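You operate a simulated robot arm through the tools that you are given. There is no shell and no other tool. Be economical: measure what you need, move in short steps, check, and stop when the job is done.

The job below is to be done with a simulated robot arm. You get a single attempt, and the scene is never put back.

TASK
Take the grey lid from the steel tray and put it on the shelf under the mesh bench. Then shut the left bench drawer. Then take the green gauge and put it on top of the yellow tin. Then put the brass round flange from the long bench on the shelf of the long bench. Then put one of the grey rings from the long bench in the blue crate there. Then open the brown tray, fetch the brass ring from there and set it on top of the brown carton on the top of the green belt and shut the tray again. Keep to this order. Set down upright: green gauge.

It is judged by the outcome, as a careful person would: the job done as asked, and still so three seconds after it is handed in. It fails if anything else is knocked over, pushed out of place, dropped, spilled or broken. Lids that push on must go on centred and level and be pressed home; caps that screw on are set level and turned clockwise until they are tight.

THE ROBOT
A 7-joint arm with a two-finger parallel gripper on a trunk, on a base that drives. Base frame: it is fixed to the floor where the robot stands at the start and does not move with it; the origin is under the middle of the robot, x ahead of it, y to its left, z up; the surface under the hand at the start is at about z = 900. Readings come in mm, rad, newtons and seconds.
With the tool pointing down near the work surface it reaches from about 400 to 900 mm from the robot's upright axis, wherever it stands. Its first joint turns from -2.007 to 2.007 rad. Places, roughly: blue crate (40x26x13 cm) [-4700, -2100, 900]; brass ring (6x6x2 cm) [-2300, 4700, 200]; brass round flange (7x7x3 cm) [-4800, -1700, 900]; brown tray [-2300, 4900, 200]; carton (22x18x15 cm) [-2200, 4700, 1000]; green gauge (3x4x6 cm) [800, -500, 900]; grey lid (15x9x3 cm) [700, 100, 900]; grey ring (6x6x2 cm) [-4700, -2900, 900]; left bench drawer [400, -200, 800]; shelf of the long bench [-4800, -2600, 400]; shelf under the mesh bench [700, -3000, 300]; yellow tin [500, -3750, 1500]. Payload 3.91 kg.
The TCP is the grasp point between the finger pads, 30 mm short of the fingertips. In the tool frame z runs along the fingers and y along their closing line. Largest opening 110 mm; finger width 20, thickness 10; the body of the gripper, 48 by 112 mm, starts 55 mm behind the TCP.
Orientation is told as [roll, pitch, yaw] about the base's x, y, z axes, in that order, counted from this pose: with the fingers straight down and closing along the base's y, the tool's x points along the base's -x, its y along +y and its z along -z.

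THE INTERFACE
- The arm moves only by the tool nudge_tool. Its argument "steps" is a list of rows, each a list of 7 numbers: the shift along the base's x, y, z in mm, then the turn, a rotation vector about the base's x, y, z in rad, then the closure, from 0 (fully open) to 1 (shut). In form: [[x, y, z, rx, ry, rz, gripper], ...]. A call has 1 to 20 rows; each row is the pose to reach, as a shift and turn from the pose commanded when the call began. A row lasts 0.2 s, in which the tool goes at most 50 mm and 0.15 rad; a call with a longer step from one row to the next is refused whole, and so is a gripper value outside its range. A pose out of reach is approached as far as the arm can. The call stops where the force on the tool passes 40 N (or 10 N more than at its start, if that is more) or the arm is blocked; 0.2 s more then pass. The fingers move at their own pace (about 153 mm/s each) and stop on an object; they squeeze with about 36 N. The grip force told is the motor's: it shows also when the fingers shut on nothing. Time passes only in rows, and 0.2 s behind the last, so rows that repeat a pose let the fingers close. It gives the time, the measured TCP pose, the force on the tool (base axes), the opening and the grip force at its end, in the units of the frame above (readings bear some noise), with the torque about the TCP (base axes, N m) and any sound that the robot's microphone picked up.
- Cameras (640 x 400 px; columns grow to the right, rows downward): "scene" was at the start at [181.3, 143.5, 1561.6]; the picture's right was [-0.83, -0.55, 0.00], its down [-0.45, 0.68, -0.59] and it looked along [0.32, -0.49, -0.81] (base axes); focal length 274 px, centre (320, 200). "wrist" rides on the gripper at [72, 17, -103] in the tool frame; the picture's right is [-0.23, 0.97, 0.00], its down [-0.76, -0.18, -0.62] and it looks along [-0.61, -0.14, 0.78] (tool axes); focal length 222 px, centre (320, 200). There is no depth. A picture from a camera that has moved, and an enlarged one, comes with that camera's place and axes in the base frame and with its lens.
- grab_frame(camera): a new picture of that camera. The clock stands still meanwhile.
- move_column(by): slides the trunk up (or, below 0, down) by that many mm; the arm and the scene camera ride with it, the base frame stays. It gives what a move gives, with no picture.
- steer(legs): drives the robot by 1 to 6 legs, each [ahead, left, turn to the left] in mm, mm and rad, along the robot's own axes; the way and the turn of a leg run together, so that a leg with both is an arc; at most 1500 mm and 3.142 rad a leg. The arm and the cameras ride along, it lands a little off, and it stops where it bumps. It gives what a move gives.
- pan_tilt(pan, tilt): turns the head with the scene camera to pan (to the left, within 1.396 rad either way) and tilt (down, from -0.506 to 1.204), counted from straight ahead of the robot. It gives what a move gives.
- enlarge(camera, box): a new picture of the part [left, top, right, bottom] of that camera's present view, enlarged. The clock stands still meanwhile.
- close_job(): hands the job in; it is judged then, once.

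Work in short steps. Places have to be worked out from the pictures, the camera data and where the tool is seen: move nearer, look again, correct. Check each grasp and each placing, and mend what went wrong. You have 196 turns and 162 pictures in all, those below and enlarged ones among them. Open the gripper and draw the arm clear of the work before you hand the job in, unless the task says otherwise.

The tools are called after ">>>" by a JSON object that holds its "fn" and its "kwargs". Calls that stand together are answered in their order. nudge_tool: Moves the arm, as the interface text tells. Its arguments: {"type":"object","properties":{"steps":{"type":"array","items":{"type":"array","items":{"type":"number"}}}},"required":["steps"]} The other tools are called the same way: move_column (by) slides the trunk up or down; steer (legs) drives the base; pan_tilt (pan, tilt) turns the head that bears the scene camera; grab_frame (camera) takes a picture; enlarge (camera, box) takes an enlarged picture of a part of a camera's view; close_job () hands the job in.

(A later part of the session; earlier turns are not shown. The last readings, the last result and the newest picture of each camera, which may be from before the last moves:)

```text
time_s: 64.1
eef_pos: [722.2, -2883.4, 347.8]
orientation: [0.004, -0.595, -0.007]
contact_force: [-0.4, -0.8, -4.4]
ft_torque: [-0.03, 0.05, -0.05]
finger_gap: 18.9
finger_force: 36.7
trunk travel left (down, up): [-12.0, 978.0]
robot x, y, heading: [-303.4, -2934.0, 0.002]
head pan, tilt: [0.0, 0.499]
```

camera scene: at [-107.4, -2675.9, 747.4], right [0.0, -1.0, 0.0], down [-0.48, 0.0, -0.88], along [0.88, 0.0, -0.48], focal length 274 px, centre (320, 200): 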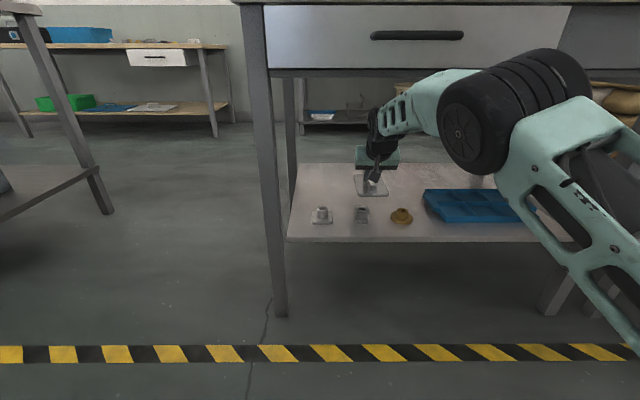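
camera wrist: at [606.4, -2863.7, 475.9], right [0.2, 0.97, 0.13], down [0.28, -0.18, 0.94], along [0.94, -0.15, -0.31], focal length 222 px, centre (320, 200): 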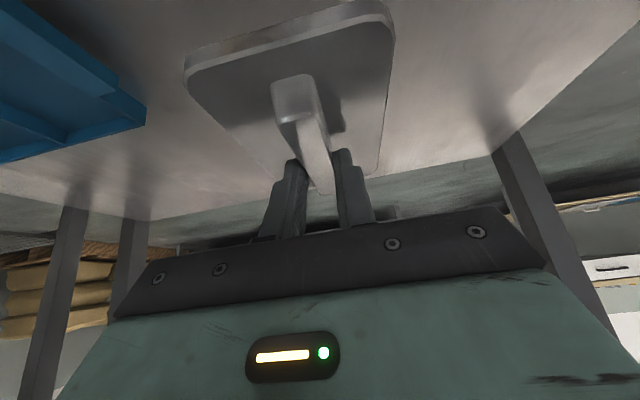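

>>> {"fn": "nudge_tool", "kwargs": {"steps": [[0, 0, -2, 0, 0, 0, 1], [0, 0, -4, 0, 0, 0, 1], [0, 0, -5, 0, 0, 0, 1]]}}

>>> {"fn": "enlarge", "kwargs": {"camera": "scene", "box": [300, 90, 420, 200]}}

```text
time_s: 64.9
eef_pos: [722.6, -2883.2, 344.5]
orientation: [0.004, -0.598, -0.01]
contact_force: [-3.7, -0.3, 3.1]
ft_torque: [0.02, -0.54, -0.01]
finger_gap: 19.4
finger_force: 36.0
trunk travel left (down, up): [-12.0, 978.0]
robot x, y, heading: [-302.8, -2935.3, -0.001]
head pan, tilt: [0.0, 0.499]
```

```text
3.64 times, centred on (360, 145) of scene
camera zoom: at [-69.8, -2729.9, 685.6], right [0.0, -1.0, 0.0], down [-0.48, 0.0, -0.88], along [0.88, 0.0, -0.48], focal length 995 px, centre (174, 400)
```

zoom: 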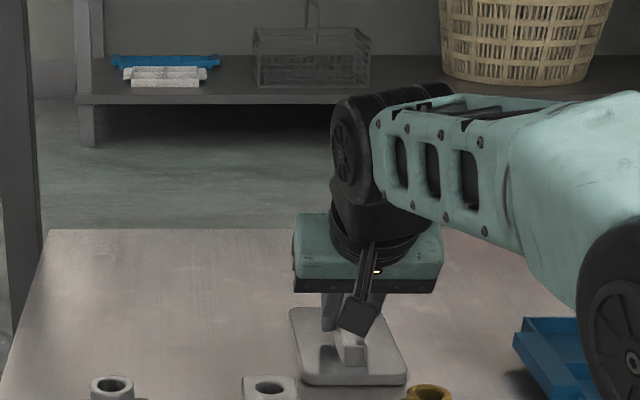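

Contact felt. Press 1 mm more, open, and retreat along the fingers.

>>> {"fn": "nudge_tool", "kwargs": {"steps": [[0, 0, -1, 0, 0, 0, 1], [0, 0, -1, 0, 0, 0, 0.8], [0, 0, -1, 0, 0, 0, 0.6], [0, 0, -1, 0, 0, 0, 0.6], [-6, 0, 10, 0, 0, 0, 0.6], [-17, 0, 25, 0, 0, 0, 0.6], [-28, 0, 42, 0, 0, 0, 0.6], [-40, 0, 62, 0, 0, 0, 0.6]]}}

>>> {"fn": "enlarge", "kwargs": {"camera": "scene", "box": [240, 60, 440, 240]}}

>>> {"fn": "grab_frame", "kwargs": {"camera": "wrist"}}

```text
time_s: 66.7
eef_pos: [681.2, -2882.7, 406.4]
orientation: [0.002, -0.594, -0.008]
contact_force: [0.1, 0.6, 0.7]
ft_torque: [0.03, -0.03, 0.01]
finger_gap: 44.1
finger_force: 0.1
trunk travel left (down, up): [-12.0, 978.0]
robot x, y, heading: [-299.0, -2933.0, -0.005]
head pan, tilt: [0.0, 0.499]
```

```text
2.22 times, centred on (340, 150) of scene
camera zoom: at [-69.6, -2729.9, 685.3], right [0.0, -1.0, 0.0], down [-0.48, 0.0, -0.88], along [0.88, 0.0, -0.48], focal length 608 px, centre (276, 311)
```

zoom: 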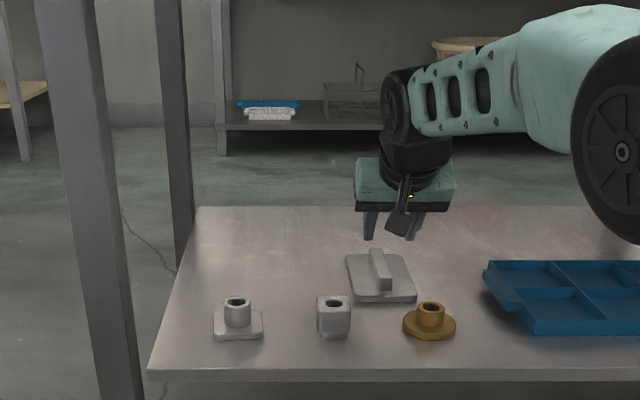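

```text
123 pictures are left
camera wrist: at [561.6, -2863.7, 450.4], right [0.2, 0.97, 0.13], down [0.28, -0.18, 0.94], along [0.94, -0.15, -0.31], focal length 222 px, centre (320, 200)
```

wrist: 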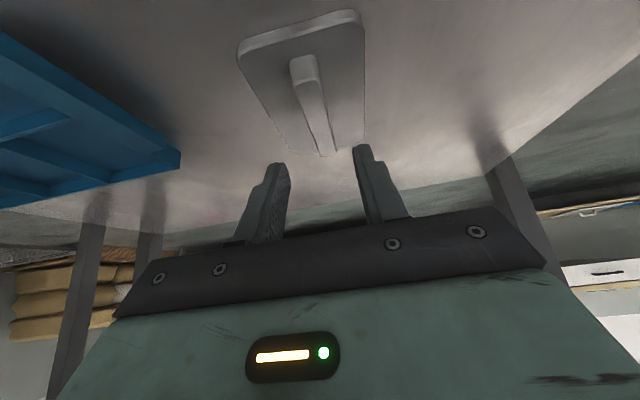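

Lid sits flat on the shelf. Back the whole robot out with the arm rigid, then raise the trunk.

>>> {"fn": "steer", "kwargs": {"legs": [[-420, 0, 0]]}}

>>> {"fn": "move_column", "kwargs": {"by": 400}}

>>> {"fn": "move_column", "kwargs": {"by": 400}}

>>> {"fn": "pan_tilt", "kwargs": {"pan": -0.3, "tilt": 0.25}}

>>> {"fn": "grab_frame", "kwargs": {"camera": "scene"}}

```text
time_s: 69.3
eef_pos: [254.9, -2880.5, 406.0]
orientation: [0.003, -0.594, -0.009]
contact_force: [-0.3, 0.6, 0.0]
ft_torque: [0.01, 0.0, 0.01]
finger_gap: 43.9
finger_force: 0.1
trunk travel left (down, up): [-12.0, 978.0]
robot x, y, heading: [-730.2, -2932.6, -0.001]
head pan, tilt: [0.0, 0.499]
```

```text
time_s: 73.2
eef_pos: [255.9, -2881.2, 806.2]
orientation: [0.004, -0.594, -0.007]
contact_force: [0.2, 0.5, 0.2]
ft_torque: [0.0, -0.02, 0.0]
finger_gap: 43.9
finger_force: 0.0
trunk travel left (down, up): [-412.0, 578.0]
robot x, y, heading: [-727.5, -2933.0, 0.001]
head pan, tilt: [0.0, 0.499]
```

```text
time_s: 77.0
eef_pos: [255.8, -2880.3, 1205.8]
orientation: [0.003, -0.592, -0.008]
contact_force: [0.0, 0.9, -0.1]
ft_torque: [0.01, 0.0, 0.03]
finger_gap: 44.2
finger_force: 0.0
trunk travel left (down, up): [-812.0, 178.0]
robot x, y, heading: [-726.4, -2931.6, -0.005]
head pan, tilt: [0.0, 0.499]
```

```text
time_s: 77.8
eef_pos: [256.3, -2880.1, 1206.6]
orientation: [0.004, -0.591, -0.008]
contact_force: [-0.3, -0.6, -0.1]
ft_torque: [0.01, -0.01, 0.04]
finger_gap: 43.9
finger_force: 0.1
trunk travel left (down, up): [-812.0, 178.0]
robot x, y, heading: [-728.7, -2931.3, -0.002]
head pan, tilt: [-0.3, 0.25]
```

```text
122 pictures are left
camera scene: at [-496.3, -2756.2, 1508.5], right [-0.3, -0.95, 0.0], down [-0.24, 0.07, -0.97], along [0.93, -0.29, -0.25], focal length 274 px, centre (320, 200)
```

scene: 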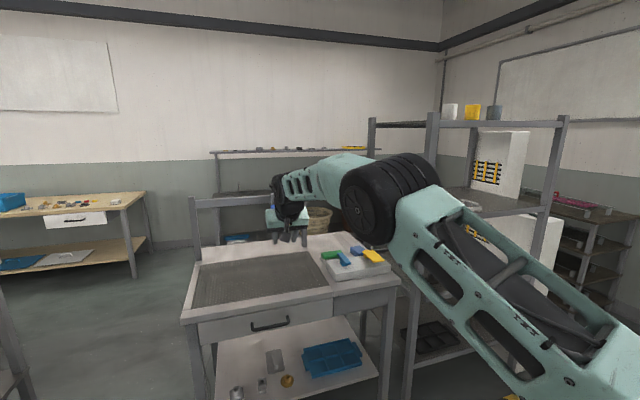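

Yellow tin is visible on the top of the rack. Enlarge for details for later, now.

>>> {"fn": "enlarge", "kwargs": {"camera": "scene", "box": [420, 85, 580, 185]}}

```text
4.00 times, centred on (500, 135) of scene
camera zoom: at [-496.3, -2756.2, 1508.5], right [-0.3, -0.95, 0.0], down [-0.24, 0.07, -0.97], along [0.93, -0.29, -0.25], focal length 1094 px, centre (-400, 460)
```

zoom: 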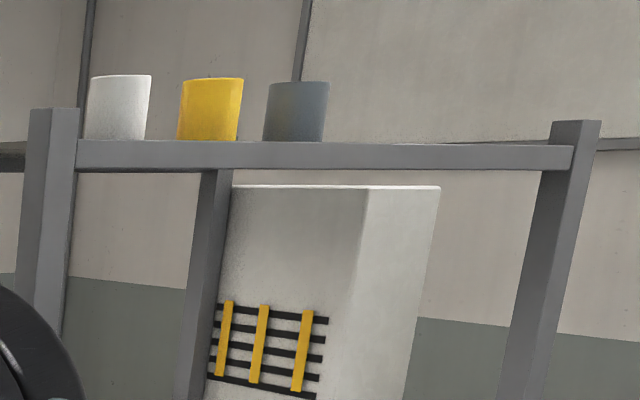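

Tin top ≈1610 at about (500,-3750), flanked by white and grey tins. Now retract the arm to vertical and return to the first bench.

>>> {"fn": "nudge_tool", "kwargs": {"steps": [[-40, 0, 0, 0, 0.06, 0, 0.6], [-80, 0, 0, 0, 0.12, 0, 0.6], [-120, 0, 0, 0, 0.18, 0, 0.6], [-160, 0, 0, 0, 0.24, 0, 0.6], [-200, 0, 0, 0, 0.3, 0, 0.6], [-240, 0, 0, 0, 0.36, 0, 0.6], [-280, 0, 0, 0, 0.42, 0, 0.6], [-320, 0, 0, 0, 0.48, 0, 0.6], [-360, 0, 0, 0, 0.54, 0, 0.6], [-400, 0, 0, 0, 0.594, 0.008, 0.6]]}}

>>> {"fn": "steer", "kwargs": {"legs": [[180, 1350, 0], [180, 1300, 0]]}}

>>> {"fn": "pan_tilt", "kwargs": {"pan": -0.4, "tilt": 0.8}}

>>> {"fn": "grab_frame", "kwargs": {"camera": "scene"}}

```text
time_s: 80.0
eef_pos: [-145.0, -2881.2, 1207.0]
orientation: [-0.001, 0.001, 0.0]
contact_force: [0.0, -0.8, -0.1]
ft_torque: [-0.02, 0.05, -0.02]
finger_gap: 44.0
finger_force: 0.1
trunk travel left (down, up): [-812.0, 178.0]
robot x, y, heading: [-726.5, -2935.3, -0.005]
head pan, tilt: [-0.3, 0.25]
```

```text
time_s: 93.1
eef_pos: [232.9, -214.4, 1207.2]
orientation: [0.0, 0.001, 0.003]
contact_force: [-0.6, 0.1, -0.5]
ft_torque: [-0.01, 0.02, 0.02]
finger_gap: 44.0
finger_force: 0.0
trunk travel left (down, up): [-812.0, 178.0]
robot x, y, heading: [-351.0, -266.7, -0.002]
head pan, tilt: [-0.3, 0.25]
```

```text
time_s: 94.0
eef_pos: [232.4, -213.5, 1206.0]
orientation: [0.0, 0.0, 0.003]
contact_force: [0.0, 0.0, -0.7]
ft_torque: [0.0, 0.01, -0.01]
finger_gap: 44.0
finger_force: 0.0
trunk travel left (down, up): [-812.0, 178.0]
robot x, y, heading: [-349.2, -265.2, 0.003]
head pan, tilt: [-0.4, 0.799]
```

```text
120 pictures are left
camera scene: at [-134.5, -92.6, 1459.5], right [-0.39, -0.92, 0.0], down [-0.66, 0.28, -0.7], along [0.64, -0.27, -0.72], focal length 274 px, centre (320, 200)
```

scene: 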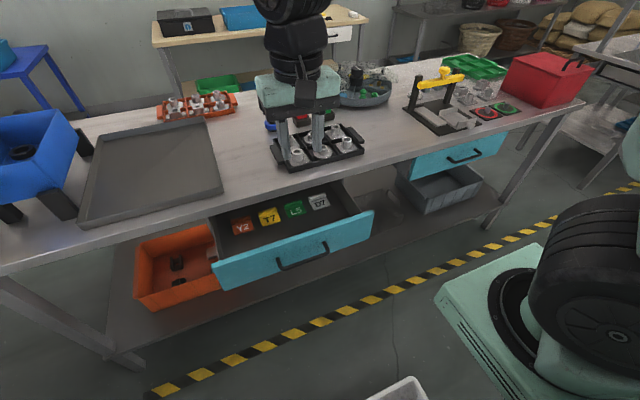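

Left drawer is open: its front at x≈305, y 13…-446, z 720–850, handle at z≈787. I lean the closed fingers forward and come down before the panel, above the handle.

>>> {"fn": "nudge_tool", "kwargs": {"steps": [[0, 0, -40, 0, -0.1, 0, 1], [0, 0, -80, 0, -0.2, 0, 1], [-5, 0, -120, 0, -0.3, 0, 1], [-10, 0, -160, 0, -0.4, 0, 1], [-10, 0, -200, 0, -0.5, 0, 1], [-10, 0, -240, 0, -0.594, 0, 1], [-10, 0, -280, 0, -0.594, 0, 1], [-10, 0, -320, 0, -0.594, 0, 1], [-10, 0, -352, 0, -0.594, 0, 1]]}}

>>> {"fn": "grab_frame", "kwargs": {"camera": "scene"}}

>>> {"fn": "grab_frame", "kwargs": {"camera": "wrist"}}

```text
time_s: 96.0
eef_pos: [222.5, -214.7, 853.9]
orientation: [0.0, -0.597, 0.001]
contact_force: [-0.4, -0.1, 1.2]
ft_torque: [-0.03, -0.01, 0.02]
finger_gap: 0.1
finger_force: 36.2
trunk travel left (down, up): [-812.0, 178.0]
robot x, y, heading: [-346.8, -266.1, -0.001]
head pan, tilt: [-0.4, 0.799]
```

```text
119 pictures are left
camera scene: at [-134.9, -92.6, 1459.6], right [-0.39, -0.92, 0.0], down [-0.66, 0.28, -0.7], along [0.64, -0.27, -0.72], focal length 274 px, centre (320, 200)
```

scene: 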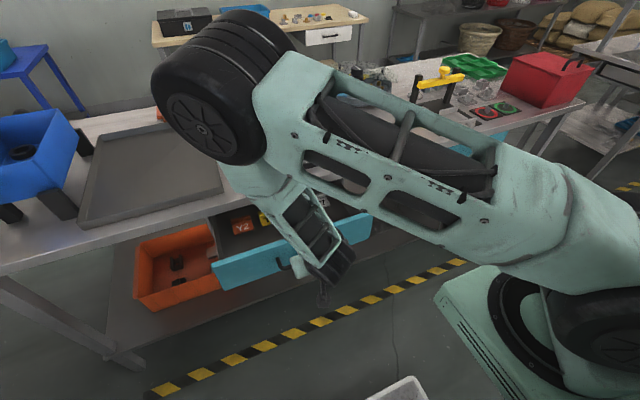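

```text
118 pictures are left
camera wrist: at [103.4, -196.9, 898.8], right [0.19, 0.97, 0.13], down [0.28, -0.18, 0.94], along [0.94, -0.14, -0.31], focal length 222 px, centre (320, 200)
```

wrist: 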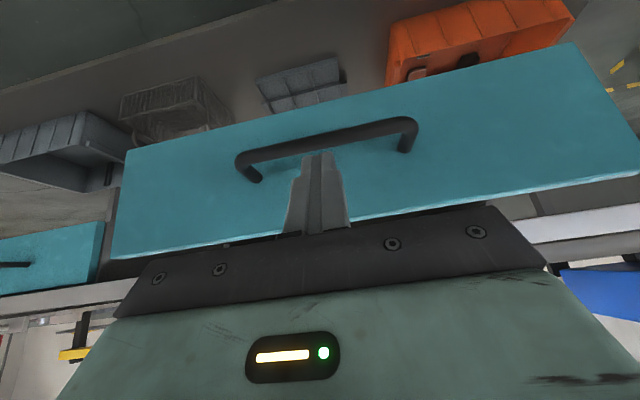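

Fingertip is just above the handle; raise 8 mm and push forward in small steps.

>>> {"fn": "nudge_tool", "kwargs": {"steps": [[0, 0, 8, 0, 0, 0, 1], [25, 0, 8, 0, 0, 0, 1], [45, 0, 8, 0, 0, 0, 1], [60, 0, 8, 0, 0, 0, 1], [70, 0, 8, 0, 0, 0, 1], [80, 0, 8, 0, 0, 0, 1], [90, 0, 8, 0, 0, 0, 1], [100, 0, 8, 0, 0, 0, 1], [110, 0, 8, 0, 0, 0, 1]]}}

>>> {"fn": "grab_frame", "kwargs": {"camera": "wrist"}}

```text
time_s: 98.0
eef_pos: [332.5, -214.3, 862.0]
orientation: [0.001, -0.592, 0.003]
contact_force: [-0.6, -1.0, 0.2]
ft_torque: [0.0, 0.01, 0.03]
finger_gap: 0.0
finger_force: 36.1
trunk travel left (down, up): [-812.0, 178.0]
robot x, y, heading: [-350.8, -265.7, -0.003]
head pan, tilt: [-0.4, 0.799]
```

```text
117 pictures are left
camera wrist: at [214.2, -196.2, 906.9], right [0.19, 0.97, 0.13], down [0.28, -0.18, 0.94], along [0.94, -0.14, -0.31], focal length 222 px, centre (320, 200)
```

wrist: 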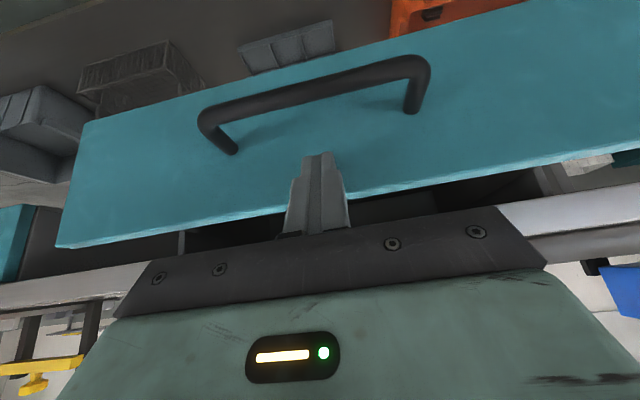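

Keep pushing until it resists.

>>> {"fn": "nudge_tool", "kwargs": {"steps": [[10, 0, 0, 0, 0, 0, 1], [20, 0, 0, 0, 0, 0, 1], [30, 0, 0, 0, 0, 0, 1], [40, 0, 0, 0, 0, 0, 1], [50, 0, 0, 0, 0, 0, 1], [60, 0, 0, 0, 0, 0, 1]]}}

>>> {"fn": "grab_frame", "kwargs": {"camera": "wrist"}}

>>> {"fn": "grab_frame", "kwargs": {"camera": "scene"}}

```text
time_s: 99.4
eef_pos: [393.3, -213.9, 862.8]
orientation: [-0.001, -0.593, 0.0]
contact_force: [0.2, 0.0, -0.2]
ft_torque: [0.0, 0.03, -0.03]
finger_gap: 0.0
finger_force: 35.6
trunk travel left (down, up): [-812.0, 178.0]
robot x, y, heading: [-350.7, -263.1, -0.013]
head pan, tilt: [-0.4, 0.799]
```

```text
116 pictures are left
camera wrist: at [273.7, -196.3, 907.9], right [0.19, 0.97, 0.13], down [0.28, -0.18, 0.94], along [0.94, -0.14, -0.31], focal length 222 px, centre (320, 200)
```

wrist: 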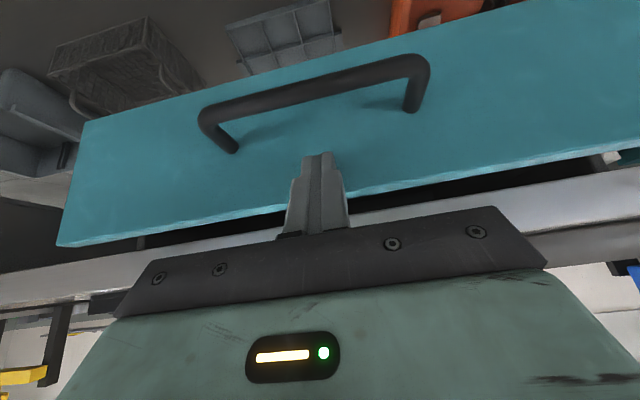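

```text
115 pictures are left
camera scene: at [-134.6, -92.6, 1459.5], right [-0.39, -0.92, 0.0], down [-0.66, 0.28, -0.7], along [0.64, -0.27, -0.72], focal length 274 px, centre (320, 200)
```

scene: 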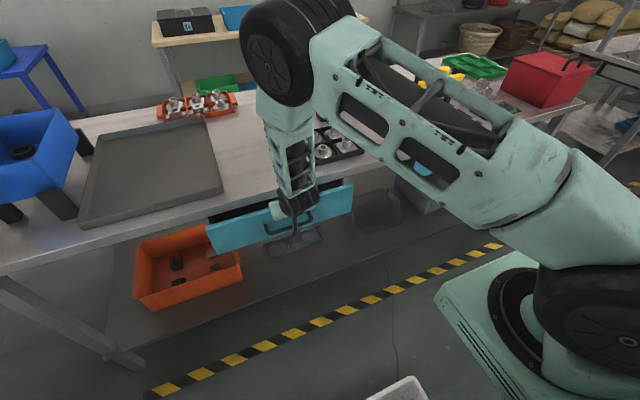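

The drawer follows. Continue.

>>> {"fn": "nudge_tool", "kwargs": {"steps": [[10, 0, 0, 0, 0, 0, 1], [20, 0, 0, 0, 0, 0, 1], [30, 0, 0, 0, 0, 0, 1], [40, 0, 0, 0, 0, 0, 1], [50, 0, 0, 0, 0, 0, 1], [60, 0, 0, 0, 0, 0, 1], [70, 0, 0, 0, 0, 0, 1], [80, 0, 0, 0, 0, 0, 1]]}}

>>> {"fn": "grab_frame", "kwargs": {"camera": "wrist"}}

>>> {"fn": "grab_frame", "kwargs": {"camera": "scene"}}

```text
time_s: 101.0
eef_pos: [446.4, -214.0, 857.4]
orientation: [-0.002, -0.573, 0.003]
contact_force: [-9.8, 0.5, 3.4]
ft_torque: [0.0, 0.12, 0.03]
finger_gap: 0.1
finger_force: 36.2
trunk travel left (down, up): [-812.0, 178.0]
robot x, y, heading: [-348.7, -266.8, -0.003]
head pan, tilt: [-0.4, 0.799]
stopped in row 7: the force on the tool passed its limit at 96 N (the readings are from after the stop); the commanded pose is now the measured one
```

```text
114 pictures are left
camera wrist: at [329.0, -195.2, 905.0], right [0.19, 0.97, 0.12], down [0.3, -0.18, 0.94], along [0.93, -0.14, -0.33], focal length 222 px, centre (320, 200)
```

wrist: 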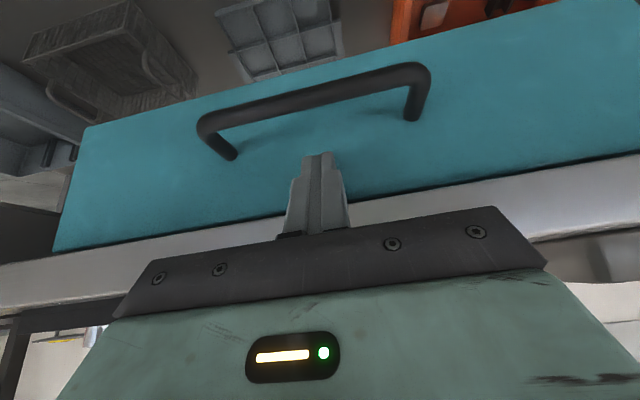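

```text
113 pictures are left
camera scene: at [-135.8, -92.6, 1459.6], right [-0.39, -0.92, 0.0], down [-0.66, 0.28, -0.7], along [0.64, -0.27, -0.72], focal length 274 px, centre (320, 200)
```

scene: 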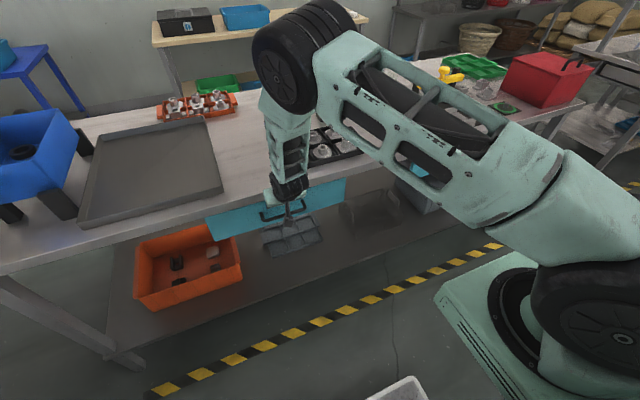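

Drawer is shut. Retract, raise and straighten, then drive close to the bench for the gauge.

>>> {"fn": "nudge_tool", "kwargs": {"steps": [[-40, 0, 0, 0, 0, 0, 1], [-90, 0, 5, 0, 0, 0, 1], [-120, 0, 40, 0, 0.08, 0, 1], [-130, 0, 85, 0, 0.16, 0, 1], [-140, 0, 130, 0, 0.24, 0, 0.8], [-150, 0, 175, 0, 0.32, 0, 0.6], [-150, 0, 220, 0, 0.4, 0, 0.3], [-150, 0, 265, 0, 0.48, 0, 0.3], [-150, 0, 310, 0, 0.573, 0, 0.3], [-150, 0, 340, 0, 0.573, 0, 0.3]]}}

>>> {"fn": "steer", "kwargs": {"legs": [[345, 0, 0]]}}

>>> {"fn": "pan_tilt", "kwargs": {"pan": -0.3, "tilt": 0.8}}

>>> {"fn": "grab_frame", "kwargs": {"camera": "scene"}}

>>> {"fn": "grab_frame", "kwargs": {"camera": "wrist"}}

```text
refused: row 2 steps farther than a row can; nothing moved
```

```text
time_s: 101.8
eef_pos: [448.4, -211.4, 847.1]
orientation: [-0.009, -0.53, 0.012]
contact_force: [-3.0, 0.6, 1.3]
ft_torque: [0.02, 0.05, -0.02]
finger_gap: 0.0
finger_force: 35.9
trunk travel left (down, up): [-812.0, 178.0]
robot x, y, heading: [-334.9, -266.8, 0.001]
head pan, tilt: [-0.4, 0.799]
stopped in leg 1: the force on the tool passed its limit at 202 N (the readings are from after the stop); the commanded pose is now the measured one
```

```text
time_s: 102.5
eef_pos: [448.4, -211.4, 848.7]
orientation: [-0.01, -0.532, 0.012]
contact_force: [-3.9, -0.1, -0.4]
ft_torque: [0.06, 0.12, -0.04]
finger_gap: 0.4
finger_force: 35.7
trunk travel left (down, up): [-812.0, 178.0]
robot x, y, heading: [-333.2, -264.7, -0.0]
head pan, tilt: [-0.3, 0.799]
```

```text
112 pictures are left
camera scene: at [-117.3, -85.1, 1459.4], right [-0.3, -0.95, 0.0], down [-0.68, 0.21, -0.7], along [0.67, -0.21, -0.72], focal length 274 px, centre (320, 200)
```

scene: 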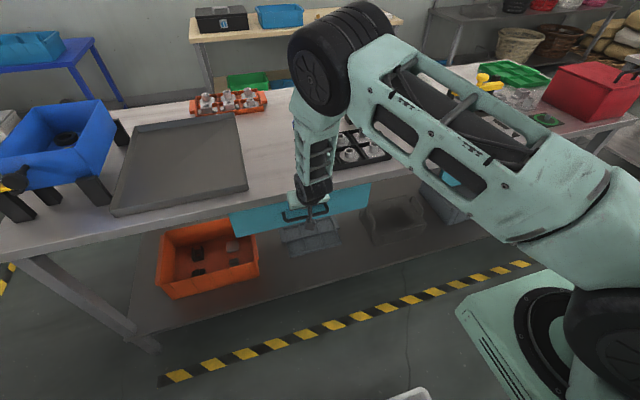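

```text
111 pictures are left
camera wrist: at [331.8, -194.0, 899.7], right [0.19, 0.98, 0.11], down [0.34, -0.17, 0.92], along [0.92, -0.14, -0.37], focal length 222 px, centre (320, 200)
```

wrist: 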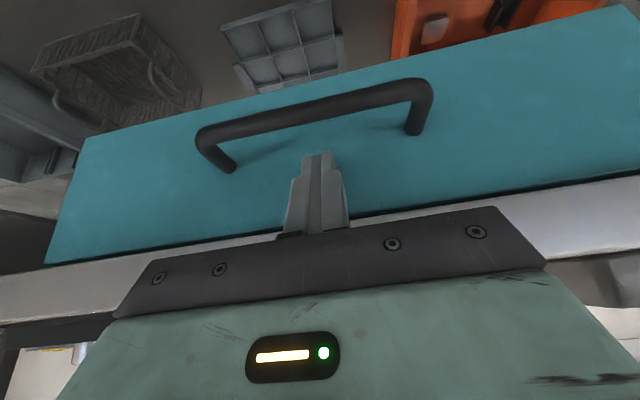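

The nudge was refused, and the drive pressed on the drawer; nothing seems displaced. Retract properly with smaller steps.

>>> {"fn": "nudge_tool", "kwargs": {"steps": [[-40, 0, 0, 0, 0, 0, 1], [-85, 0, 5, 0, 0, 0, 1], [-110, 0, 40, 0, 0.08, 0, 1], [-120, 0, 80, 0, 0.16, 0, 1], [-130, 0, 120, 0, 0.24, 0, 0.8], [-140, 0, 160, 0, 0.32, 0, 0.6], [-140, 0, 205, 0, 0.4, 0, 0.3], [-140, 0, 250, 0, 0.48, 0, 0.3], [-140, 0, 295, 0.01, 0.532, -0.012, 0.3], [-140, 0, 340, 0.01, 0.532, -0.012, 0.3]]}}

>>> {"fn": "grab_frame", "kwargs": {"camera": "scene"}}

```text
time_s: 104.7
eef_pos: [309.5, -212.5, 1188.2]
orientation: [0.001, 0.001, -0.007]
contact_force: [0.5, 0.5, -1.0]
ft_torque: [0.0, 0.04, -0.03]
finger_gap: 77.1
finger_force: 0.1
trunk travel left (down, up): [-812.0, 178.0]
robot x, y, heading: [-336.9, -262.5, -0.001]
head pan, tilt: [-0.3, 0.799]
```

```text
110 pictures are left
camera scene: at [-116.8, -84.8, 1459.3], right [-0.3, -0.95, 0.0], down [-0.68, 0.21, -0.7], along [0.67, -0.21, -0.72], focal length 274 px, centre (320, 200)
```

scene: 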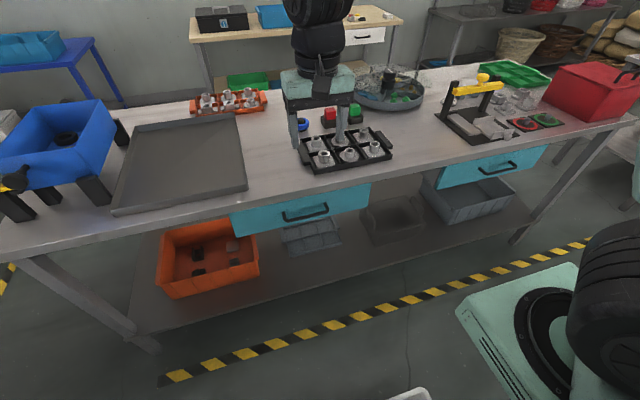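

Drawer shut and all in place. Now drive forward for the gauge.

>>> {"fn": "steer", "kwargs": {"legs": [[330, 0, 0]]}}

>>> {"fn": "grab_frame", "kwargs": {"camera": "wrist"}}

>>> {"fn": "pan_tilt", "kwargs": {"pan": -0.6, "tilt": 0.8}}

>>> {"fn": "grab_frame", "kwargs": {"camera": "scene"}}

```text
time_s: 106.9
eef_pos: [641.0, -210.9, 1187.8]
orientation: [0.004, -0.001, -0.003]
contact_force: [0.0, -0.3, -0.3]
ft_torque: [-0.02, 0.01, -0.02]
finger_gap: 77.1
finger_force: 0.0
trunk travel left (down, up): [-812.0, 178.0]
robot x, y, heading: [-5.6, -267.5, 0.004]
head pan, tilt: [-0.3, 0.799]
```

```text
109 pictures are left
camera wrist: at [566.7, -193.0, 1290.2], right [0.23, 0.97, 0.0], down [0.76, -0.18, 0.62], along [0.61, -0.14, -0.78], focal length 222 px, centre (320, 200)
```

wrist: 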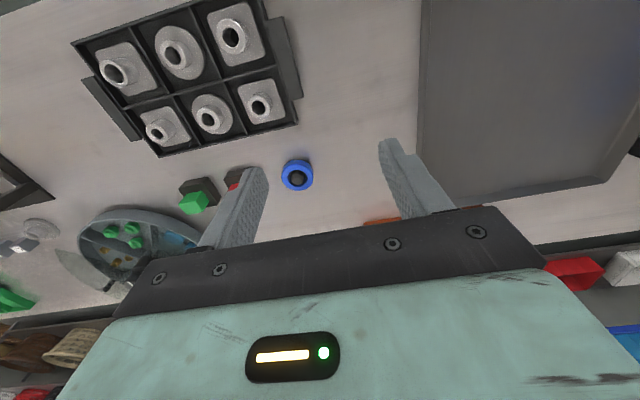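

```text
time_s: 107.7
eef_pos: [640.7, -211.5, 1186.9]
orientation: [0.003, 0.0, -0.004]
contact_force: [-0.3, -0.1, -0.2]
ft_torque: [-0.01, -0.02, 0.0]
finger_gap: 77.1
finger_force: 0.0
trunk travel left (down, up): [-812.0, 178.0]
robot x, y, heading: [-7.0, -266.1, -0.003]
head pan, tilt: [-0.6, 0.799]
```

```text
108 pictures are left
camera scene: at [203.9, -106.3, 1459.4], right [-0.56, -0.83, 0.0], down [-0.59, 0.4, -0.7], along [0.58, -0.39, -0.72], focal length 274 px, centre (320, 200)
```

scene: 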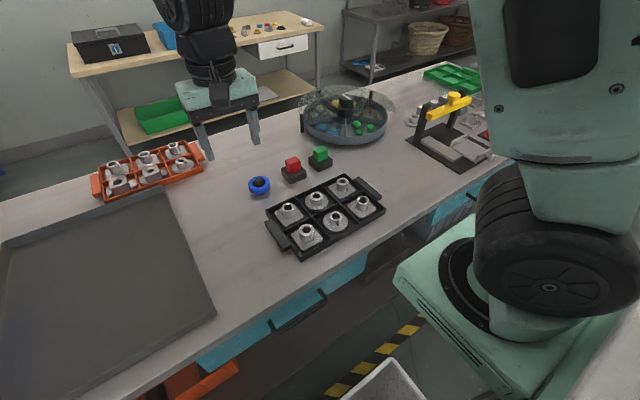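

Enlarge the gauge.

>>> {"fn": "enlarge", "kwargs": {"camera": "scene", "box": [260, 120, 380, 200]}}

>>> {"fn": "enlarge", "kwargs": {"camera": "wrist", "box": [140, 140, 280, 230]}}

```text
5.00 times, centred on (320, 160) of scene
camera zoom: at [203.9, -106.3, 1459.4], right [-0.56, -0.83, 0.0], down [-0.59, 0.4, -0.7], along [0.58, -0.39, -0.72], focal length 1368 px, centre (320, 400)
```

zoom: 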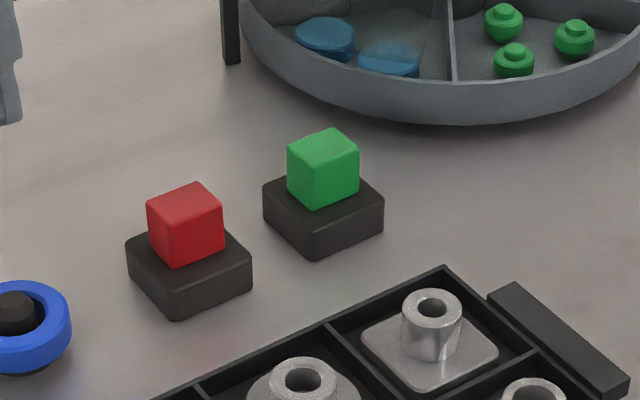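

```text
4.44 times, centred on (210, 185) of wrist
camera zoom: at [566.8, -193.0, 1290.1], right [0.23, 0.97, 0.0], down [0.76, -0.18, 0.62], along [0.61, -0.14, -0.78], focal length 987 px, centre (809, 267)
```

zoom: 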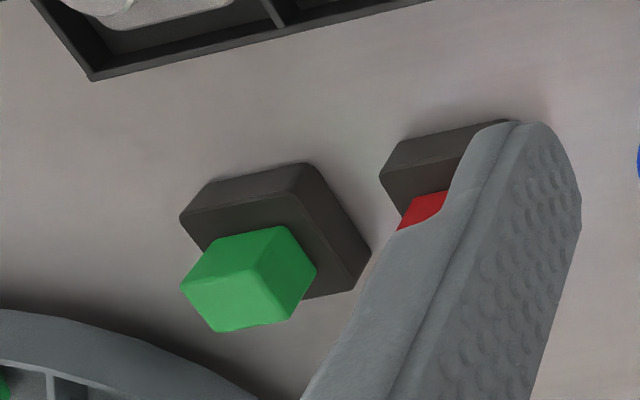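

Green gauge top centre ≈(783,-499,960), turned ≈+0.19 rad, seated in a dark base. Before grasping, test whether the vertical hand reaches the tin's height (~1680).

>>> {"fn": "move_column", "kwargs": {"by": 175}}

>>> {"fn": "nudge_tool", "kwargs": {"steps": [[0, 0, 45, 0, 0, 0, 0.35], [0, 0, 90, 0, 0, 0, 0.35], [0, 0, 135, 0, 0, 0, 0.35], [0, 0, 180, 0, 0, 0, 0.35], [0, 0, 225, 0, 0, 0, 0.35], [0, 0, 270, 0, 0, 0, 0.35], [0, 0, 315, 0, 0, 0, 0.35], [0, 0, 340, 0, 0, 0, 0.35]]}}

```text
time_s: 109.6
eef_pos: [640.2, -211.6, 1363.3]
orientation: [0.004, 0.0, -0.004]
contact_force: [0.7, -0.7, -0.7]
ft_torque: [-0.03, 0.01, 0.0]
finger_gap: 76.9
finger_force: 0.1
trunk travel left (down, up): [-987.0, 3.0]
robot x, y, heading: [-4.4, -265.0, -0.003]
head pan, tilt: [-0.6, 0.799]
```

```text
time_s: 111.4
eef_pos: [639.9, -210.0, 1703.8]
orientation: [0.004, -0.002, -0.003]
contact_force: [0.4, 0.6, -0.1]
ft_torque: [0.01, -0.02, -0.01]
finger_gap: 71.6
finger_force: 0.0
trunk travel left (down, up): [-987.0, 3.0]
robot x, y, heading: [-3.0, -266.6, 0.007]
head pan, tilt: [-0.6, 0.799]
```

Height is reachable. Now move above the gauge.

>>> {"fn": "nudge_tool", "kwargs": {"steps": [[0, -20, -40, 0, 0, 0, 0.35], [10, -40, -80, 0, 0, 0, 0.35], [20, -60, -120, 0, 0, 0.05, 0.35], [30, -80, -160, 0, 0, 0.1, 0.35], [40, -100, -200, 0, 0, 0.15, 0.35], [50, -120, -240, 0, 0, 0.19, 0.35], [60, -140, -280, 0, 0, 0.19, 0.35], [70, -160, -320, 0, 0, 0.19, 0.35], [80, -180, -360, 0, 0, 0.19, 0.35], [90, -200, -400, 0, 0, 0.19, 0.35], [100, -220, -440, 0, 0, 0.19, 0.35], [110, -240, -480, 0, 0, 0.19, 0.35], [120, -260, -520, 0, 0, 0.19, 0.35], [130, -275, -560, 0, 0, 0.19, 0.35], [140, -285, -595, 0, 0, 0.19, 0.35], [143, -288, -620, 0, 0, 0.19, 0.35]]}}

>>> {"fn": "grab_frame", "kwargs": {"camera": "wrist"}}

>>> {"fn": "enlarge", "kwargs": {"camera": "scene", "box": [240, 100, 400, 240]}}

```text
time_s: 114.8
eef_pos: [784.0, -499.7, 1081.3]
orientation: [0.001, -0.002, 0.188]
contact_force: [-0.8, -0.5, 0.0]
ft_torque: [0.0, 0.01, 0.01]
finger_gap: 71.5
finger_force: 0.0
trunk travel left (down, up): [-987.0, 3.0]
robot x, y, heading: [-0.8, -264.5, 0.001]
head pan, tilt: [-0.6, 0.799]
```

```text
105 pictures are left
camera wrist: at [707.6, -495.5, 1184.5], right [0.04, 1.0, 0.0], down [0.78, -0.04, 0.62], along [0.62, -0.02, -0.78], focal length 222 px, centre (320, 200)
```

wrist: 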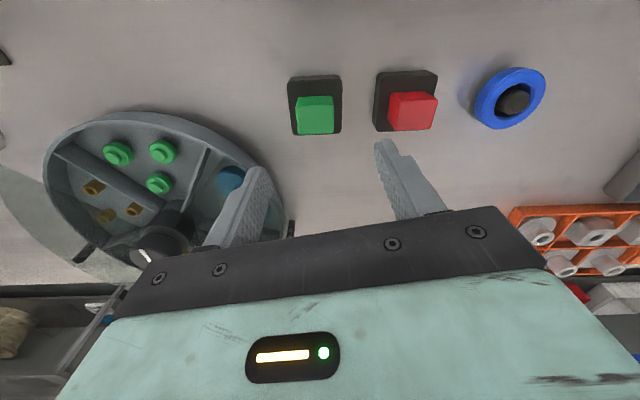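

```text
2.86 times, centred on (320, 170) of scene
camera zoom: at [203.8, -106.3, 1634.5], right [-0.56, -0.83, 0.0], down [-0.59, 0.4, -0.7], along [0.58, -0.39, -0.72], focal length 782 px, centre (320, 286)
```

zoom: 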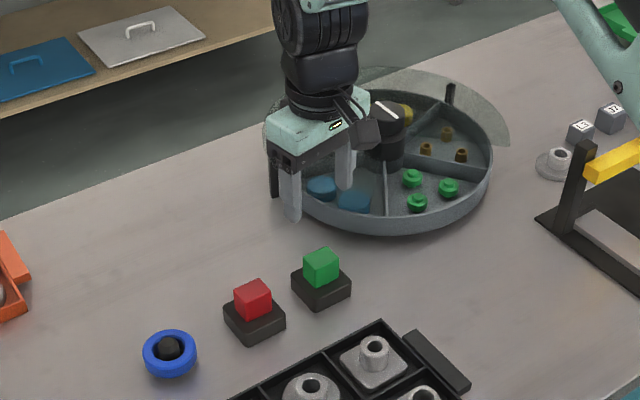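

Enlarge the wrist view to verify alignment of the gauge.

>>> {"fn": "enlarge", "kwargs": {"camera": "wrist", "box": [270, 60, 370, 140]}}

```text
5.00 times, centred on (320, 100) of wrist
camera zoom: at [707.6, -495.5, 1184.5], right [0.04, 1.0, 0.0], down [0.78, -0.04, 0.62], along [0.62, -0.02, -0.78], focal length 1111 px, centre (320, 700)
```

zoom: 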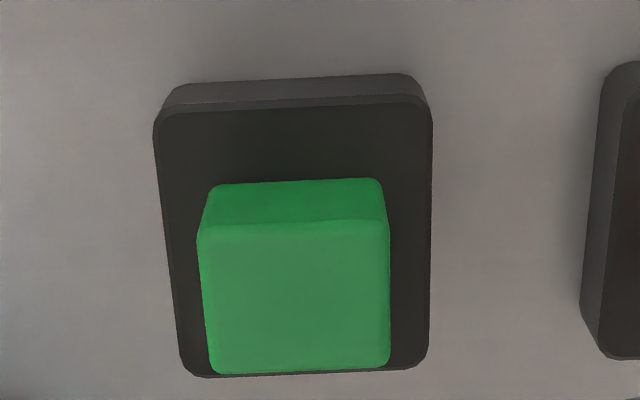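

Wrist view says the block is aligned with the axes, centre ≈(783,-501). Turn yaw back, descend and grip.

>>> {"fn": "nudge_tool", "kwargs": {"steps": [[-1, -1.5, 0, 0, 0, -0.13, 0.35], [-1, -1.5, -40, 0, 0, -0.16, 0.35], [-1, -1.5, -80, 0, 0, -0.16, 0.35], [-1, -1.5, -105, 0, 0, -0.16, 0.35], [-1, -1.5, -118, 0, 0, -0.16, 0.35]]}}

>>> {"fn": "enlarge", "kwargs": {"camera": "scene", "box": [250, 110, 390, 230]}}

```text
time_s: 116.0
eef_pos: [781.2, -500.0, 964.0]
orientation: [0.004, 0.0, 0.027]
contact_force: [-0.2, 0.1, 0.0]
ft_torque: [-0.03, 0.01, 0.0]
finger_gap: 71.4
finger_force: 0.1
trunk travel left (down, up): [-987.0, 3.0]
robot x, y, heading: [-2.2, -267.8, 0.0]
head pan, tilt: [-0.6, 0.799]
```

```text
3.33 times, centred on (320, 170) of scene
camera zoom: at [204.0, -106.4, 1634.5], right [-0.56, -0.83, 0.0], down [-0.59, 0.4, -0.7], along [0.58, -0.39, -0.72], focal length 912 px, centre (320, 300)
```

zoom: 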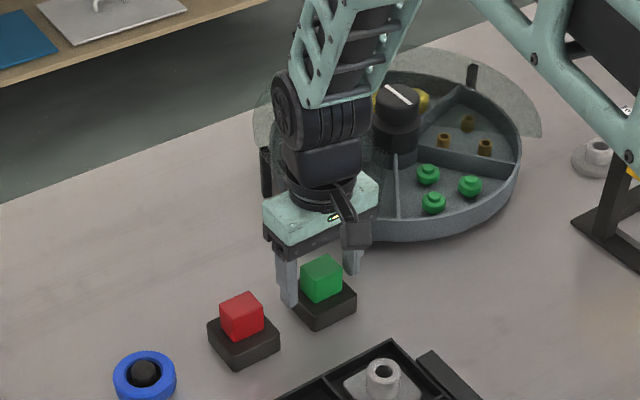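

Fingers straddle the block. Close and lift.

>>> {"fn": "nudge_tool", "kwargs": {"steps": [[0, 0, 0, 0, 0, 0, 0.6], [0, 0, 0, 0, 0, 0, 1], [0, 0, 0, 0, 0, 0, 1], [0, 0, 0, 0, 0, 0, 1], [0, 0, 10, 0, 0, 0, 1], [0, 0, 30, 0, 0, 0, 1], [0, 0, 60, 0, 0, 0, 1], [0, 0, 100, 0, 0, 0, 1]]}}

>>> {"fn": "enlarge", "kwargs": {"camera": "scene", "box": [250, 90, 390, 210]}}

>>> {"fn": "grab_frame", "kwargs": {"camera": "wrist"}}

```text
time_s: 117.8
eef_pos: [784.0, -499.6, 1064.7]
orientation: [0.004, 0.003, 0.026]
contact_force: [0.6, 0.3, -1.0]
ft_torque: [-0.02, 0.0, 0.02]
finger_gap: 37.4
finger_force: 35.3
trunk travel left (down, up): [-987.0, 3.0]
robot x, y, heading: [-5.8, -267.4, 0.004]
head pan, tilt: [-0.6, 0.799]
```

```text
3.33 times, centred on (320, 150) of scene
camera zoom: at [204.3, -106.5, 1634.3], right [-0.56, -0.83, 0.0], down [-0.59, 0.4, -0.7], along [0.58, -0.39, -0.72], focal length 912 px, centre (320, 367)
```

zoom: 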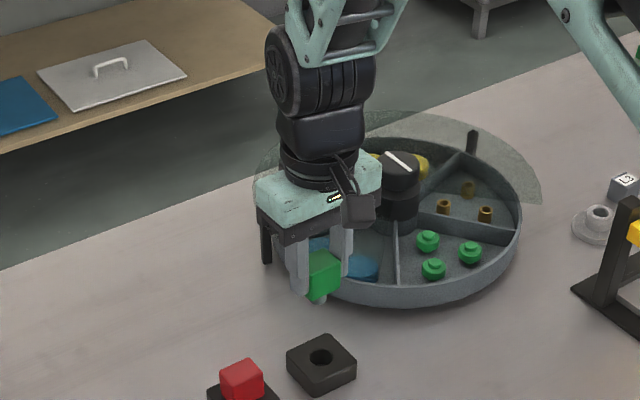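

```text
100 pictures are left
camera wrist: at [708.5, -483.9, 1167.6], right [0.2, 0.98, 0.0], down [0.77, -0.16, 0.62], along [0.61, -0.12, -0.78], focal length 222 px, centre (320, 200)
```

wrist: 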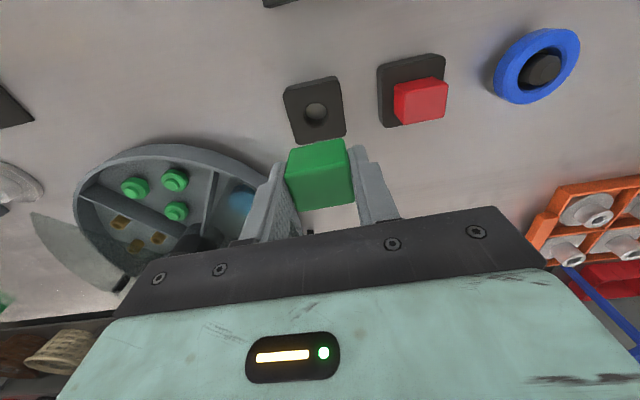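

Gauge is held; it seems to have a pin below. Look closely.

>>> {"fn": "enlarge", "kwargs": {"camera": "scene", "box": [300, 130, 350, 190]}}

```text
6.67 times, centred on (325, 160) of scene
camera zoom: at [204.3, -106.5, 1634.3], right [-0.56, -0.83, 0.0], down [-0.59, 0.4, -0.7], along [0.58, -0.39, -0.72], focal length 1824 px, centre (287, 467)
```

zoom: 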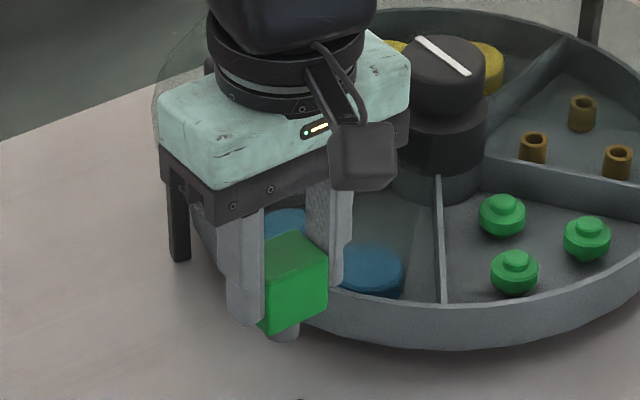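

Pin-type gauge, held. Lift, draw in and drive toward the tin rack.

>>> {"fn": "nudge_tool", "kwargs": {"steps": [[0, 0, 45, 0, 0, 0, 1], [-10, 0, 90, 0, 0, 0, 1], [-30, 20, 130, 0, 0, 0, 1], [-60, 50, 160, 0, 0, 0, 1], [-90, 80, 185, 0, 0, 0, 1], [-120, 110, 210, 0, 0, -0.01, 1], [-145, 145, 230, 0, 0, -0.026, 1]]}}

>>> {"fn": "steer", "kwargs": {"legs": [[-390, 0, 0], [0, -1400, 0], [0, -1400, 0]]}}

>>> {"fn": "pan_tilt", "kwargs": {"pan": -0.75, "tilt": 0.2}}

>>> {"fn": "grab_frame", "kwargs": {"camera": "scene"}}

```text
refused: row 4 steps farther than a row can; nothing moved
```

```text
time_s: 133.5
eef_pos: [363.0, -3322.4, 1064.9]
orientation: [0.005, 0.0, 0.004]
contact_force: [0.4, -0.5, -1.3]
ft_torque: [-0.03, -0.02, -0.01]
finger_gap: 37.4
finger_force: 36.2
trunk travel left (down, up): [-987.0, 3.0]
robot x, y, heading: [-416.7, -3070.6, -0.027]
head pan, tilt: [-0.6, 0.799]
```

```text
time_s: 134.5
eef_pos: [363.0, -3322.6, 1064.5]
orientation: [0.005, -0.002, 0.003]
contact_force: [0.0, 0.4, -0.1]
ft_torque: [-0.01, -0.02, 0.01]
finger_gap: 37.6
finger_force: 36.0
trunk travel left (down, up): [-987.0, 3.0]
robot x, y, heading: [-417.5, -3068.1, -0.029]
head pan, tilt: [-0.75, 0.201]
```

```text
98 pictures are left
camera scene: at [-204.7, -2933.4, 1688.0], right [-0.7, -0.72, 0.0], down [-0.14, 0.14, -0.98], along [0.7, -0.68, -0.2], focal length 274 px, centre (320, 200)
```

scene: 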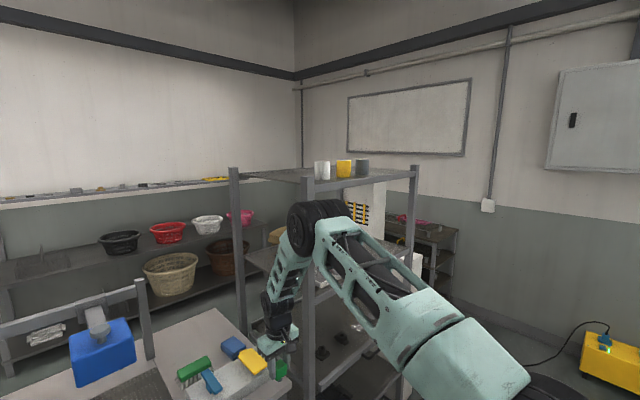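

The nudge had been refused, yet the drive went clear of everything. Now raise the tool well above the tins.

>>> {"fn": "nudge_tool", "kwargs": {"steps": [[-10, 0, 45, 0, 0, 0, 1], [-20, 0, 90, 0, 0, 0, 1], [-30, 0, 135, 0, 0, 0, 1], [-40, 0, 180, 0, 0, 0, 1], [-50, 0, 225, 0, 0, 0, 1], [-60, 0, 270, 0, 0, 0, 1], [-70, 0, 315, 0, 0, 0, 1], [-80, 0, 360, 0, 0, 0, 1], [-90, 0, 405, 0, 0, 0, 1], [-100, 0, 450, 0, 0, 0, 1], [-110, 0, 495, 0, 0, 0, 1], [-120, 0, 540, 0, 0, 0, 1], [-130, 0, 585, 0, 0, 0, 1], [-140, 0, 630, 0, 0, 0, 1], [-140, 0, 675, 0, 0, 0, 1]]}}

>>> {"fn": "enlarge", "kwargs": {"camera": "scene", "box": [220, 130, 440, 270]}}

```text
time_s: 137.7
eef_pos: [222.1, -3323.2, 1738.2]
orientation: [0.002, -0.003, 0.002]
contact_force: [0.4, 0.3, -1.2]
ft_torque: [-0.05, -0.06, -0.01]
finger_gap: 37.2
finger_force: 37.0
trunk travel left (down, up): [-987.0, 3.0]
robot x, y, heading: [-416.9, -3068.0, -0.023]
head pan, tilt: [-0.75, 0.201]
```

```text
2.86 times, centred on (330, 200) of scene
camera zoom: at [-205.2, -2933.6, 1688.1], right [-0.7, -0.72, 0.0], down [-0.14, 0.14, -0.98], along [0.7, -0.68, -0.2], focal length 782 px, centre (291, 200)
```

zoom: 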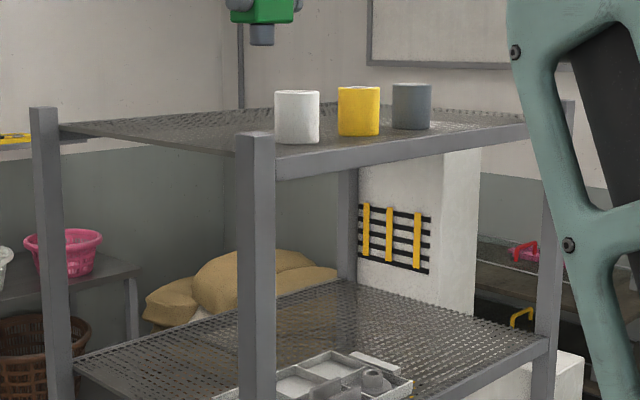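

Tin top ≈(505,-3757,1615). Drive toward it with the gauge held 60 mm above tin tops, then look from the wrist.

>>> {"fn": "steer", "kwargs": {"legs": [[0, -425, 0.024], [170, 0, 0]]}}

>>> {"fn": "grab_frame", "kwargs": {"camera": "wrist"}}

>>> {"fn": "grab_frame", "kwargs": {"camera": "scene"}}

```text
time_s: 141.3
eef_pos: [392.9, -3736.3, 1738.9]
orientation: [0.003, -0.004, 0.024]
contact_force: [-0.2, -0.3, -0.4]
ft_torque: [-0.01, -0.06, 0.03]
finger_gap: 37.2
finger_force: 36.1
trunk travel left (down, up): [-987.0, 3.0]
robot x, y, heading: [-251.7, -3494.5, -0.002]
head pan, tilt: [-0.75, 0.201]
```

```text
96 pictures are left
camera wrist: at [318.2, -3720.2, 1839.9], right [0.2, 0.98, 0.0], down [0.76, -0.16, 0.63], along [0.61, -0.13, -0.78], focal length 222 px, centre (320, 200)
```

wrist: 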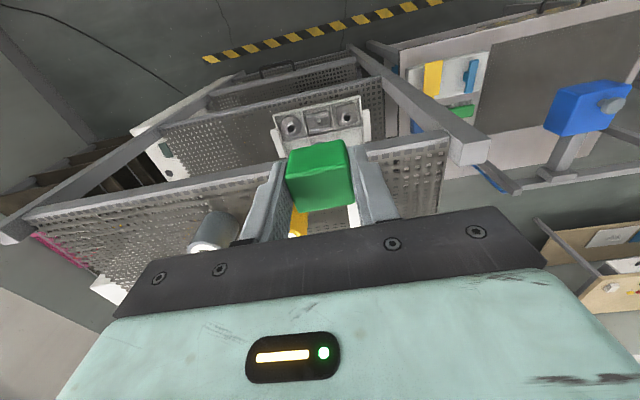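

```text
95 pictures are left
camera scene: at [-42.9, -3355.4, 1688.1], right [-0.68, -0.73, 0.0], down [-0.15, 0.14, -0.98], along [0.71, -0.67, -0.2], focal length 274 px, centre (320, 200)
```

scene: 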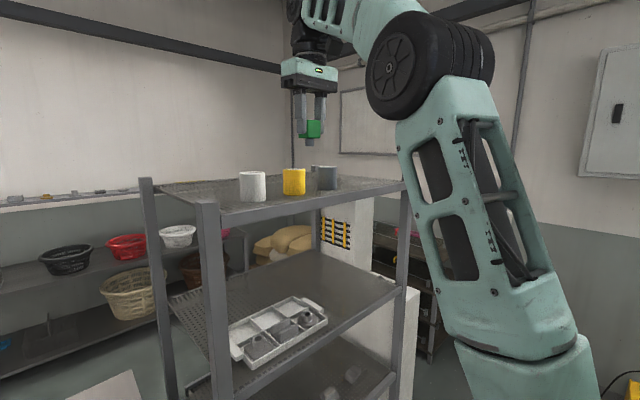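

Enlarge the scene view for exact tin position.

>>> {"fn": "enlarge", "kwargs": {"camera": "scene", "box": [225, 90, 365, 210]}}

>>> {"fn": "enlarge", "kwargs": {"camera": "wrist", "box": [170, 130, 400, 270]}}

```text
3.33 times, centred on (295, 150) of scene
camera zoom: at [-42.9, -3355.4, 1688.1], right [-0.68, -0.73, 0.0], down [-0.15, 0.14, -0.98], along [0.71, -0.67, -0.2], focal length 912 px, centre (403, 367)
```

zoom: 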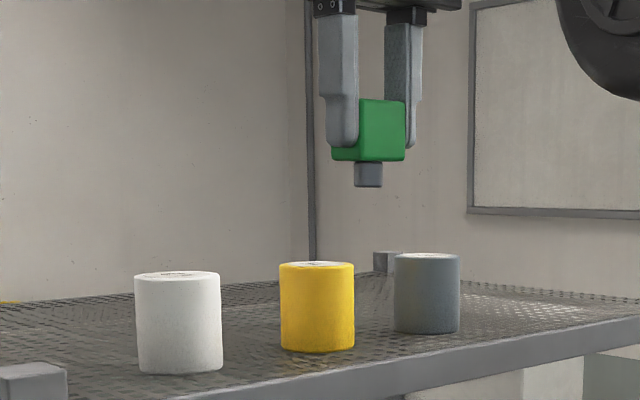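

```text
2.78 times, centred on (285, 200) of wrist
camera zoom: at [318.2, -3720.2, 1839.9], right [0.2, 0.98, 0.0], down [0.76, -0.16, 0.63], along [0.61, -0.13, -0.78], focal length 618 px, centre (417, 200)
```

zoom: 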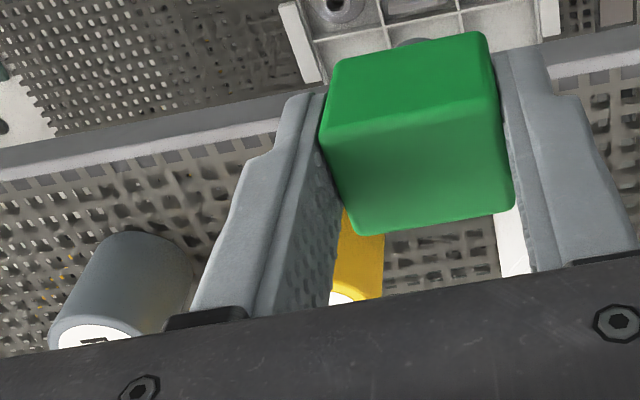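

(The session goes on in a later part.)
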